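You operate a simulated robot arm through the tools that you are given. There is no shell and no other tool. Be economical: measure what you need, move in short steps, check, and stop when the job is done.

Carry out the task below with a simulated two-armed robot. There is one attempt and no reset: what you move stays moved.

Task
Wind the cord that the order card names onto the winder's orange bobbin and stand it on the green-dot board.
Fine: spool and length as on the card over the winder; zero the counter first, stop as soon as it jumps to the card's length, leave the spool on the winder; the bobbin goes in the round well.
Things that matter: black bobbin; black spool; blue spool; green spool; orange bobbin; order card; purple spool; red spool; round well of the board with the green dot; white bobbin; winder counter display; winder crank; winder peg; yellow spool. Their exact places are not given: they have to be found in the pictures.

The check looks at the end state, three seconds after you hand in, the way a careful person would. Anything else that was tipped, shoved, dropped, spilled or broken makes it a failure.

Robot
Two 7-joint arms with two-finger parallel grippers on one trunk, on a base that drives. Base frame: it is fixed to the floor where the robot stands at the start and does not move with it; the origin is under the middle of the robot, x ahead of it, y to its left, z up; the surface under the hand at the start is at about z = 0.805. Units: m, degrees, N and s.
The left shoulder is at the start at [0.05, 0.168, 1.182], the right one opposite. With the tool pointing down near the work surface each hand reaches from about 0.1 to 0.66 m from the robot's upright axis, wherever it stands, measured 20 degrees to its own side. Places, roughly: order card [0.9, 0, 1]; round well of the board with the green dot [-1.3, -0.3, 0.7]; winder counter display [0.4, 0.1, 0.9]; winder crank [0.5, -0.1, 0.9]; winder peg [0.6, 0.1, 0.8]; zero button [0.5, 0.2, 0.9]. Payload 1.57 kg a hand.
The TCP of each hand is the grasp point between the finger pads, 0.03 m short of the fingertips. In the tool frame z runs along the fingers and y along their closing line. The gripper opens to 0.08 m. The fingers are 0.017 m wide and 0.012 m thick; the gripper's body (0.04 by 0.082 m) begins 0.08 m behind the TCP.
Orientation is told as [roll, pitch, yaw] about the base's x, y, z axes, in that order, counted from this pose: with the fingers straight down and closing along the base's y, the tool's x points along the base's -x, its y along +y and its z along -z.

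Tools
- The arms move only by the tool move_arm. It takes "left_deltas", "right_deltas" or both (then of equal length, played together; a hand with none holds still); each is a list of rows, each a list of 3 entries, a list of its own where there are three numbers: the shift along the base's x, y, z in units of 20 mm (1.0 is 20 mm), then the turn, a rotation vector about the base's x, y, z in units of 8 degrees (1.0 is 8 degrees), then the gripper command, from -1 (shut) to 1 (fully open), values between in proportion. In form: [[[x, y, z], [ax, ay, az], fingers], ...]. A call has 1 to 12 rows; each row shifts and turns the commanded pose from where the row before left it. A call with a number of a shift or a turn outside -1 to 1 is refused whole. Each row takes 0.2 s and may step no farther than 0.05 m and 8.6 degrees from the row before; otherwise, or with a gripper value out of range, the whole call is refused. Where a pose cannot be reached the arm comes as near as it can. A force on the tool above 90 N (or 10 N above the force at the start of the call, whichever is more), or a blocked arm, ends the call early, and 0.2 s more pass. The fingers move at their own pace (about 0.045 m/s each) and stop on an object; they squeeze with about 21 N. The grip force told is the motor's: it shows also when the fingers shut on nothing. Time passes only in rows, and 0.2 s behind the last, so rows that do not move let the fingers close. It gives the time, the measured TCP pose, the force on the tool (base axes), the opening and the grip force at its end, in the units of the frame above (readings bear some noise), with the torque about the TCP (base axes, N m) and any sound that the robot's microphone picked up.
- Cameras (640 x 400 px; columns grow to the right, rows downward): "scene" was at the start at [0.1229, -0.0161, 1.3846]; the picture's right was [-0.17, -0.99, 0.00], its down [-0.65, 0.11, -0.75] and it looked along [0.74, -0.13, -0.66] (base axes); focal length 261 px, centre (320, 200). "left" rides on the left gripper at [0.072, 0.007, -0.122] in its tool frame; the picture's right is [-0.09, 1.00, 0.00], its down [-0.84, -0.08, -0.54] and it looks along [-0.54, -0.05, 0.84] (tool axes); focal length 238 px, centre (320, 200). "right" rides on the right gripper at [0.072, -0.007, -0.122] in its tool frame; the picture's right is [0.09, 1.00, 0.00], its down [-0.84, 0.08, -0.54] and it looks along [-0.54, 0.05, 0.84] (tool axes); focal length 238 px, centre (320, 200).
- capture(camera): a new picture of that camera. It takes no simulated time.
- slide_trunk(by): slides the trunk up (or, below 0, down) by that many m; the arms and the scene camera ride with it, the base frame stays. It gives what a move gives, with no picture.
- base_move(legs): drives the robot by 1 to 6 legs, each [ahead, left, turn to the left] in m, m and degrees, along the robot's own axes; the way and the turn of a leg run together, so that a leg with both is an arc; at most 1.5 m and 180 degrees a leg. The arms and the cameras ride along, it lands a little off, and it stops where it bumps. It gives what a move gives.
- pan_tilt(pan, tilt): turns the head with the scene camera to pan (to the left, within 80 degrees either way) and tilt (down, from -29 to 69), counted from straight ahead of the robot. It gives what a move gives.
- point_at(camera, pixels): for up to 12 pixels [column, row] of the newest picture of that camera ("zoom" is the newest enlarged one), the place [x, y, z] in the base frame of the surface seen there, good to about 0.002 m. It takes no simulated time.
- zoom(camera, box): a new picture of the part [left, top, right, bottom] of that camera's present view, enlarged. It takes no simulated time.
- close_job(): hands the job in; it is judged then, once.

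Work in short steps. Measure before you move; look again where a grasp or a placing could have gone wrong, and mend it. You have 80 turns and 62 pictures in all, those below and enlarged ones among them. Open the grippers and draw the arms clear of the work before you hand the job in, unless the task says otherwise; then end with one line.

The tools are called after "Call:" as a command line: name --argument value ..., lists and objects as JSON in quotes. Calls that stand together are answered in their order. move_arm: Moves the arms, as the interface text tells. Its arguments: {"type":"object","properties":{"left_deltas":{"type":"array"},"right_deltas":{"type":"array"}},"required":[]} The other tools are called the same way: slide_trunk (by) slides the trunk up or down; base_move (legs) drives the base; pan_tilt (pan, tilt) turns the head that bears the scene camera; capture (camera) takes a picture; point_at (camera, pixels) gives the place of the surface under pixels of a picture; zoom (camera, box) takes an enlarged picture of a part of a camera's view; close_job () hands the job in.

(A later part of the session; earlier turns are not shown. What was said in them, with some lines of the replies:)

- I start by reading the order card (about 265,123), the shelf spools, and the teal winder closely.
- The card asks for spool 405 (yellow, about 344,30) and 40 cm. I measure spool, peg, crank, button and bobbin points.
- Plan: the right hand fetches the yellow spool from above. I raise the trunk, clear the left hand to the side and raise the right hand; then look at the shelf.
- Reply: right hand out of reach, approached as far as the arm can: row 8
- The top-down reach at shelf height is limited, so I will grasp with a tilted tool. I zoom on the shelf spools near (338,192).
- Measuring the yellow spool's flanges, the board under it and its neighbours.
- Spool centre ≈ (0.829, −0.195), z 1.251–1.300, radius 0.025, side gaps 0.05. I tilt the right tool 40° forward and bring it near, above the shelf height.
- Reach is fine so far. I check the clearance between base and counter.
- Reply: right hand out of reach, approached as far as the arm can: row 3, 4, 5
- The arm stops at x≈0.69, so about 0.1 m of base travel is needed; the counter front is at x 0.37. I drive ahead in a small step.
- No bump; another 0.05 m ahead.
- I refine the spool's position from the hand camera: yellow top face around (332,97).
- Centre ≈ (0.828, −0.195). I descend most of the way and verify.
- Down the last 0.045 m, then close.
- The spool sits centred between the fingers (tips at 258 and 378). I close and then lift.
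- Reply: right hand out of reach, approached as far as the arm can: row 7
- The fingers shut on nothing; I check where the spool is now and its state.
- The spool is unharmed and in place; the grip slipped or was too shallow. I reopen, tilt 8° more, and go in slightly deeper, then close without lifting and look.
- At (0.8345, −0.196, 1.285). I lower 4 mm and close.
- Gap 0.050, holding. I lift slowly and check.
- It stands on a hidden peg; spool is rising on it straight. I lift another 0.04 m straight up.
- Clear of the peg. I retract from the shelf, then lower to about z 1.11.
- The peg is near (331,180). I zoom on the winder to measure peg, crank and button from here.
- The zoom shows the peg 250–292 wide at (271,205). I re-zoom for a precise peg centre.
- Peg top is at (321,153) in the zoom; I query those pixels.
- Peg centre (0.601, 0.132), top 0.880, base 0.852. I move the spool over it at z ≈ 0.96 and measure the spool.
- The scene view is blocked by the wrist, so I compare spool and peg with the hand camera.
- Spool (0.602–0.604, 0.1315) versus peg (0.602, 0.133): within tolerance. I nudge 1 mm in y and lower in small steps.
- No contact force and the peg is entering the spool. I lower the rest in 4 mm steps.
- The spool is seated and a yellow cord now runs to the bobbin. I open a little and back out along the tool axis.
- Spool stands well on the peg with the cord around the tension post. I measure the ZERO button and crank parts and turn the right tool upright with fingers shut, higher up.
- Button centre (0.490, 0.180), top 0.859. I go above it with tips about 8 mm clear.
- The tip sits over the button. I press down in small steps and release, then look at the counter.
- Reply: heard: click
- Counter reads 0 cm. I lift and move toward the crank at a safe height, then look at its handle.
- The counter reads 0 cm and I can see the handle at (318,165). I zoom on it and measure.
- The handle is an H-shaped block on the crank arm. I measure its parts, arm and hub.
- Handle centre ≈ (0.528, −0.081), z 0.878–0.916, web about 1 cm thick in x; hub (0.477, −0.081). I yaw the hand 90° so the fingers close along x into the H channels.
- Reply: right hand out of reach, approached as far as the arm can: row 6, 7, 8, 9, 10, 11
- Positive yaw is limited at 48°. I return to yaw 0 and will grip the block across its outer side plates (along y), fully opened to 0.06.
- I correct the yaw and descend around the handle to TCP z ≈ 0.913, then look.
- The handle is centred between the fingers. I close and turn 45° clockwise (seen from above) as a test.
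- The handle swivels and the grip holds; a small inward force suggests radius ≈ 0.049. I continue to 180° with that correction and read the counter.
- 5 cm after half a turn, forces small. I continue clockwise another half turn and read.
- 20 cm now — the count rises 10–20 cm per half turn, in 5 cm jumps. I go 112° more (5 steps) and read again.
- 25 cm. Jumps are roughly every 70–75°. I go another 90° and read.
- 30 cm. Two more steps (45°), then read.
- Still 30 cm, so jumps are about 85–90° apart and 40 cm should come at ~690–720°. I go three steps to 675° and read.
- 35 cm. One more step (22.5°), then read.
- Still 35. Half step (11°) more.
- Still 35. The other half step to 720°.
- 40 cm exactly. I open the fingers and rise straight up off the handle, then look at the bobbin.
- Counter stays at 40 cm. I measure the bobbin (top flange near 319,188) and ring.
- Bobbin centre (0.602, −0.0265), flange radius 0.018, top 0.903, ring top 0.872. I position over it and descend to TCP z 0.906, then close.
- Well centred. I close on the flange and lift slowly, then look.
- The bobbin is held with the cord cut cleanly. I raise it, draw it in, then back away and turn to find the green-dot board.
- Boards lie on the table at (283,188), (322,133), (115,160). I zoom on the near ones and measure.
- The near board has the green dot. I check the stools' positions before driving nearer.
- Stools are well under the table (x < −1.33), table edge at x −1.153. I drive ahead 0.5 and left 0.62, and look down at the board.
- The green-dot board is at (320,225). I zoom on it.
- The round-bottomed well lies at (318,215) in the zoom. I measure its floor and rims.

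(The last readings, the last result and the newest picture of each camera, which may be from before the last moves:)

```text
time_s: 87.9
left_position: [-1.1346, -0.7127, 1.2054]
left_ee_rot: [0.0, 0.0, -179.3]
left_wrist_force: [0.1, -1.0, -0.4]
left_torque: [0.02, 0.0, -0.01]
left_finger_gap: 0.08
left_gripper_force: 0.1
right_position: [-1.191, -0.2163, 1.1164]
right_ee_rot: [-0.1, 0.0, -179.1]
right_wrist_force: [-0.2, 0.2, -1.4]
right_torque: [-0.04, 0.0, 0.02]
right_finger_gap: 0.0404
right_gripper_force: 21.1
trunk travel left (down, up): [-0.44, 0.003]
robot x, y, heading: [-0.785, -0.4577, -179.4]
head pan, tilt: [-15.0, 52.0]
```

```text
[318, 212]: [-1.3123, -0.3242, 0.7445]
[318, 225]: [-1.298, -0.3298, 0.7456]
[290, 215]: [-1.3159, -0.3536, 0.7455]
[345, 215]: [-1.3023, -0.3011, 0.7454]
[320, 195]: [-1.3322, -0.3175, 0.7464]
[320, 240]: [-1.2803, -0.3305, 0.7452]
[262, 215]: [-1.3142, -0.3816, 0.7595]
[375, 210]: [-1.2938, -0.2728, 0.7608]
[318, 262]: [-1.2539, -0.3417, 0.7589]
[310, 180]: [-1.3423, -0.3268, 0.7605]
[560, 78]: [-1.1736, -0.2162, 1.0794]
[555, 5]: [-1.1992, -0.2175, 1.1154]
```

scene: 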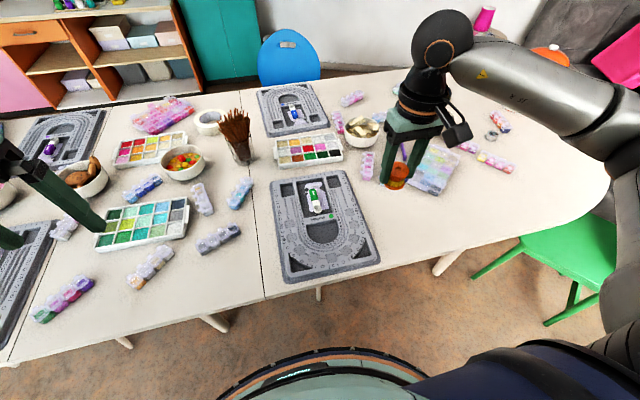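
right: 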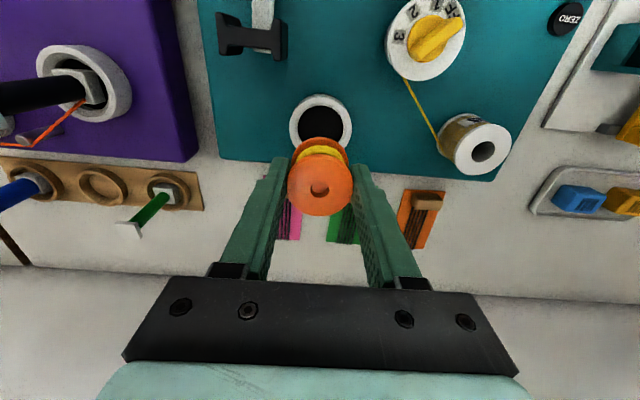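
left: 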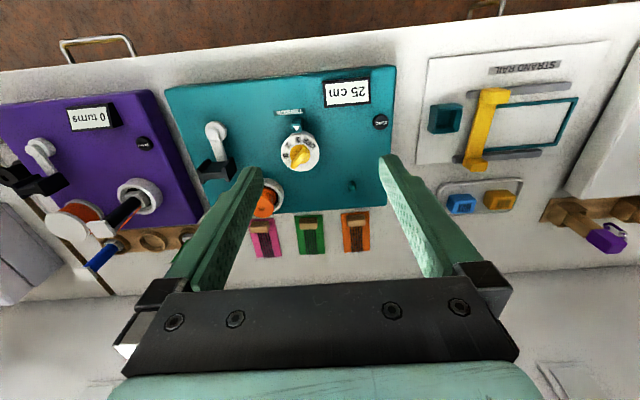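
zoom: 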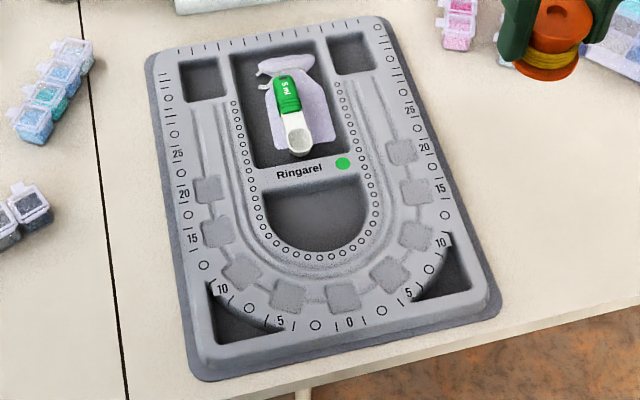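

Well floor z 0.745, rim 0.760, centre ≈ (−1.305, −0.327). I move above it and lower to z ≈ 0.86, then check the bobbin.

Call:
move_arm --right_deltas '[[[-0.95, -0.92, 0], [0, 0, 0], -1], [[-0.95, -0.92, 0], [0, 0, 0], -1], [[-0.95, -0.92, 0], [0, 0, 0], -1], [[-0.95, -0.92, 0], [0, 0, 0], -1], [[-0.95, -0.92, 0], [0, 0, 0], -1], [[-0.95, -0.92, 0], [0, 0, 0], -1], [[0, 0, -1], [0, 0, 0], -1], [[0, 0, -1], [0, 0, 0], -1], [[0, 0, -1], [0, 0, 0], -1], [[0, 0, -1], [0, 0, 0], -1], [[0, 0, -1], [0, 0, 0], -1], [[0, 0, -1], [0, 0, 0], -1]]'

Call:
move_arm --right_deltas '[[[0, 0, -1], [0, 0, 0], -1], [[0, 0, -1], [0, 0, 0], -1], [[0, 0, -1], [0, 0, 0], -1], [[0, 0, -1], [0, 0, 0], -1], [[0, 0, -1], [0, 0, 0], -1], [[0, 0, -1], [0, 0, 0], -1], [[0, 0, -1], [0, 0, 0], -1]]'

Call:
capture --camera "right"

Call:
zoom --camera "scene" --box '[272, 165, 368, 265]'

```text
time_s: 90.5
left_position: [-1.1346, -0.7127, 1.2038]
left_ee_rot: [0.0, 0.0, -179.4]
left_wrist_force: [0.5, -0.5, 1.5]
left_torque: [-0.01, 0.02, -0.01]
left_finger_gap: 0.0798
left_gripper_force: 0.2
right_position: [-1.3067, -0.327, 0.9964]
right_ee_rot: [-0.1, 0.0, -179.1]
right_wrist_force: [-1.0, 0.3, 0.4]
right_torque: [0.01, 0.0, 0.0]
right_finger_gap: 0.0398
right_gripper_force: 21.3
trunk travel left (down, up): [-0.44, 0.003]
robot x, y, heading: [-0.786, -0.459, -179.6]
head pan, tilt: [-15.0, 52.0]
```

```text
time_s: 92.1
left_position: [-1.1348, -0.713, 1.2047]
left_ee_rot: [0.0, -0.1, -179.4]
left_wrist_force: [-0.1, 0.0, 0.7]
left_torque: [0.03, -0.01, 0.02]
left_finger_gap: 0.0803
left_gripper_force: 0.0
right_position: [-1.3039, -0.3274, 0.8568]
right_ee_rot: [-0.2, 0.0, -179.3]
right_wrist_force: [0.8, 0.5, -0.8]
right_torque: [-0.04, 0.01, 0.02]
right_finger_gap: 0.0397
right_gripper_force: 21.1
trunk travel left (down, up): [-0.44, 0.003]
robot x, y, heading: [-0.7857, -0.4595, -179.4]
head pan, tilt: [-15.0, 52.0]
```

```text
9 pictures are left
```

right: 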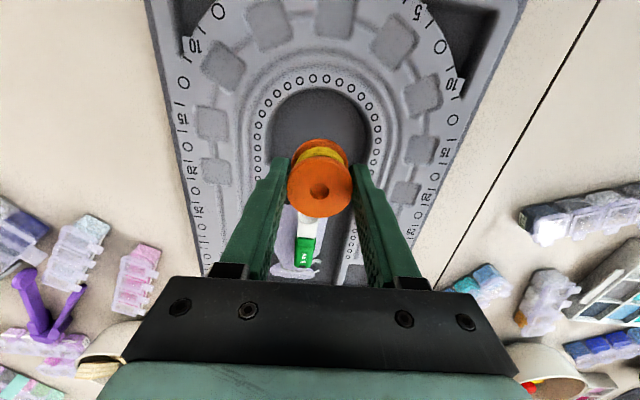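

```text
4.00 times, centred on (320, 215) of scene
```

zoom: 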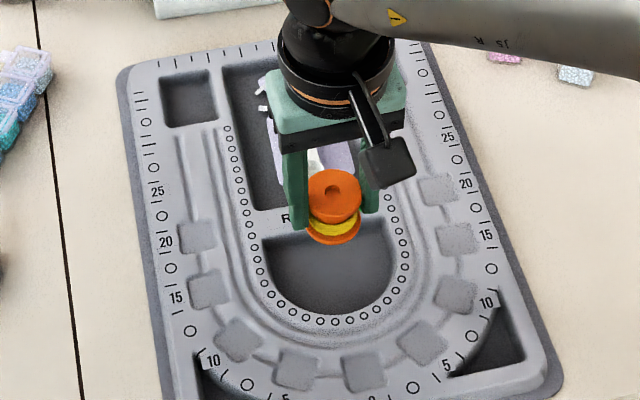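

I measure the bobbin's bottom edge and the well rims from both views.

Call:
point_at --camera "zoom" --pixels '[[335, 241], [335, 243], [320, 240], [332, 217], [330, 280], [328, 300], [275, 255], [385, 250]]'

Call:
point_at --camera "right" --pixels '[[320, 142], [300, 148], [318, 98], [318, 86], [320, 110], [275, 135], [372, 140]]'

```text
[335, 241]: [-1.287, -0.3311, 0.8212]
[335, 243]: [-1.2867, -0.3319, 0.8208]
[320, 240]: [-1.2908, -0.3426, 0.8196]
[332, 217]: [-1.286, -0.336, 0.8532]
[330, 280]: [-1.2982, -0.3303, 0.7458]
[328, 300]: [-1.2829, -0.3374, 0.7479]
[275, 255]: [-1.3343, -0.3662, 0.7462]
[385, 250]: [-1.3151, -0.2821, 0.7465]
```

```text
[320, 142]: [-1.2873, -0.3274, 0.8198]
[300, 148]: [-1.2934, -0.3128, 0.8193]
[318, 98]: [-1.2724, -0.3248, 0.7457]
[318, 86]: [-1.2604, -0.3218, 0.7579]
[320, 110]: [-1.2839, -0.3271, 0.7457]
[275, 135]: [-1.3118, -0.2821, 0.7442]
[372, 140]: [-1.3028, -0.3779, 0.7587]
```

Bobbin bottom is 0.0385 below TCP; well floor 0.7455. I lower to just above the floor.

Call:
move_arm --right_deltas '[[[0.2, 0, -1], [0, 0, 0], -1], [[0, 0, -1], [0, 0, 0], -1], [[0, 0, -0.8], [0, 0, 0], -1], [[0, 0, -0.4], [0, 0, 0], -1], [[0, 0, -0.2], [0, 0, 0], -1], [[0, 0, -0.1], [0, 0, 0], -1], [[0, 0, 0], [0, 0, 0], -1]]'

Call:
capture --camera "right"

```text
time_s: 93.7
left_position: [-1.1351, -0.7133, 1.2049]
left_ee_rot: [-0.1, 0.0, -179.4]
left_wrist_force: [-0.3, -0.1, -0.3]
left_torque: [0.01, -0.03, -0.03]
left_finger_gap: 0.08
left_gripper_force: 0.2
right_position: [-1.3011, -0.3271, 0.7874]
right_ee_rot: [-0.2, 0.0, -179.1]
right_wrist_force: [-0.2, 0.0, -0.4]
right_torque: [-0.02, 0.01, 0.02]
right_finger_gap: 0.0401
right_gripper_force: 21.5
trunk travel left (down, up): [-0.44, 0.003]
robot x, y, heading: [-0.7854, -0.4578, -179.4]
head pan, tilt: [-15.0, 52.0]
```

```text
7 pictures are left
```

right: 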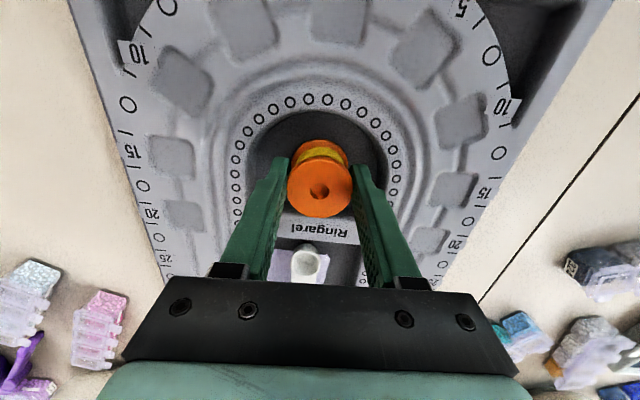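

Inside the well with no contact yet (about 3 mm to go). I lower in 1 mm steps.

Call:
move_arm --right_deltas '[[[0, 0, -0.05], [0, 0, 0], -1], [[0, 0, -0.05], [0, 0, 0], -1], [[0, 0, -0.05], [0, 0, 0], -1], [[0, 0, 0], [0, 0, 0], -1]]'

```text
time_s: 94.7
left_position: [-1.1345, -0.7117, 1.2055]
left_ee_rot: [-0.1, -0.2, -179.4]
left_wrist_force: [-0.7, -0.7, 0.2]
left_torque: [0.0, 0.0, -0.06]
left_finger_gap: 0.08
left_gripper_force: 0.1
right_position: [-1.3014, -0.3264, 0.7858]
right_ee_rot: [-0.1, -0.2, -179.2]
right_wrist_force: [2.0, 0.5, 10.0]
right_torque: [0.01, -0.04, 0.02]
right_finger_gap: 0.0396
right_gripper_force: 20.7
trunk travel left (down, up): [-0.44, 0.003]
robot x, y, heading: [-0.7817, -0.4602, -179.3]
head pan, tilt: [-15.0, 52.0]
```

Contact with the floor (10 N upward). I open slightly, then rise straight up.

Call:
move_arm --right_deltas '[[[0, 0, 0.03], [0, 0, 0], 0.2], [[0, 0, 0], [0, 0, 0], 0.3], [[0, 0, 0], [0, 0, 0], 0.3], [[0, 0, 0.5], [0, 0, 0], 0.3], [[0, 0, 1], [0, 0, 0], 0.3], [[0, 0, 1], [0, 0, 0], 0.3], [[0, 0, 1], [0, 0, 0], 0.3], [[0, 0, 1], [0, 0, 0], 0.3], [[0, 0, 1], [0, 0, 0], 0.3], [[0, 0, 1], [0, 0, 0], 0.3], [[0, 0, 1], [0, 0, 0], 0.3]]'

Call:
capture --camera "right"

```text
time_s: 97.1
left_position: [-1.1352, -0.7121, 1.2052]
left_ee_rot: [-0.1, 0.0, -179.3]
left_wrist_force: [0.2, 1.3, 0.3]
left_torque: [0.02, 0.0, 0.01]
left_finger_gap: 0.0803
left_gripper_force: 0.0
right_position: [-1.3025, -0.3264, 0.9351]
right_ee_rot: [-0.2, 0.1, -179.1]
right_wrist_force: [0.8, -0.4, 1.2]
right_torque: [-0.02, -0.01, 0.0]
right_finger_gap: 0.052
right_gripper_force: 0.1
trunk travel left (down, up): [-0.44, 0.003]
robot x, y, heading: [-0.7859, -0.4589, -179.5]
head pan, tilt: [-15.0, 52.0]
```

```text
6 pictures are left
```

right: 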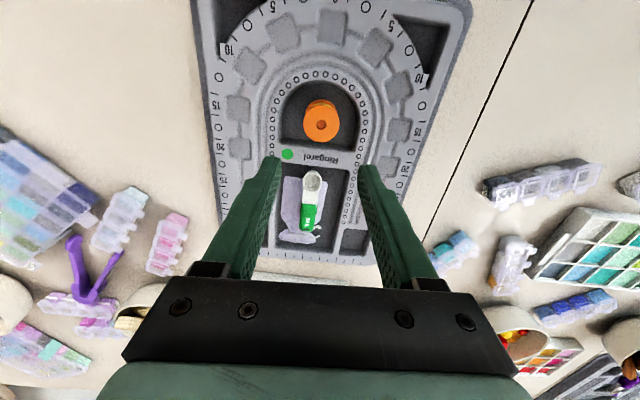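

The bobbin stands upright in the well by the green dot. I open the gripper, raise and draw the arm back, and take a last look.

Call:
move_arm --right_deltas '[[[0, 0, 1], [0, 0, 0], 1], [[0, 0, 1], [0, 0, 0], 1], [[0, 0, 1], [0, 0, 0], 1], [[0, 0, 1], [0, 0, 0], 1], [[0, 0, 1], [0, 0, 0], 1], [[0, 0, 1], [0, 0, 0], 1], [[0.9, 0.7, 1], [0, 0, 0], 1], [[0.9, 0.7, 0], [0, 0, 0], 1], [[0.9, 0.7, 0], [0, 0, 0], 1], [[0.9, 0.7, 0], [0, 0, 0], 1], [[0.9, 0.7, 0], [0, 0, 0], 1]]'

Call:
zoom --camera "scene" --box '[256, 165, 392, 290]'

```text
time_s: 99.5
left_position: [-1.133, -0.7128, 1.2059]
left_ee_rot: [0.1, 0.0, -179.5]
left_wrist_force: [-0.4, 0.9, 0.4]
left_torque: [0.01, 0.0, -0.02]
left_finger_gap: 0.08
left_gripper_force: 0.1
right_position: [-1.2102, -0.2567, 1.0732]
right_ee_rot: [-0.1, 0.0, -179.2]
right_wrist_force: [-0.2, -1.6, -0.3]
right_torque: [-0.02, 0.04, -0.02]
right_finger_gap: 0.08
right_gripper_force: 0.1
trunk travel left (down, up): [-0.44, 0.003]
robot x, y, heading: [-0.7855, -0.4572, -179.6]
head pan, tilt: [-15.0, 52.0]
```

```text
3.20 times, centred on (324, 228) of scene
```

zoom: 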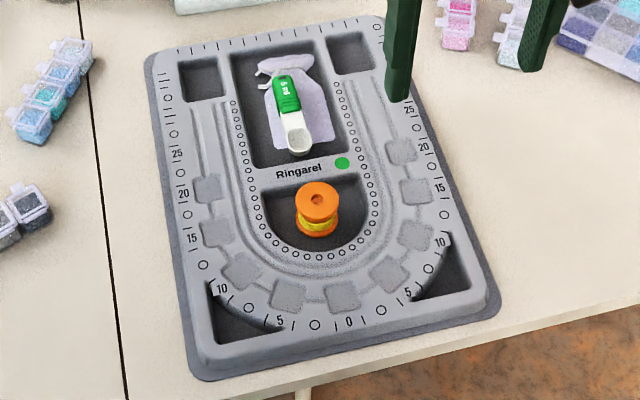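

The bobbin stands upright in the round well and both hands are clear and open, so I hand in.

Call:
close_job

```text
The job is handed in.
```

I handed the job in: 40 cm of cord from yellow spool 405 is wound on the orange bobbin, which stands upright in the round well of the green-dot board; the spool stays on the winder.
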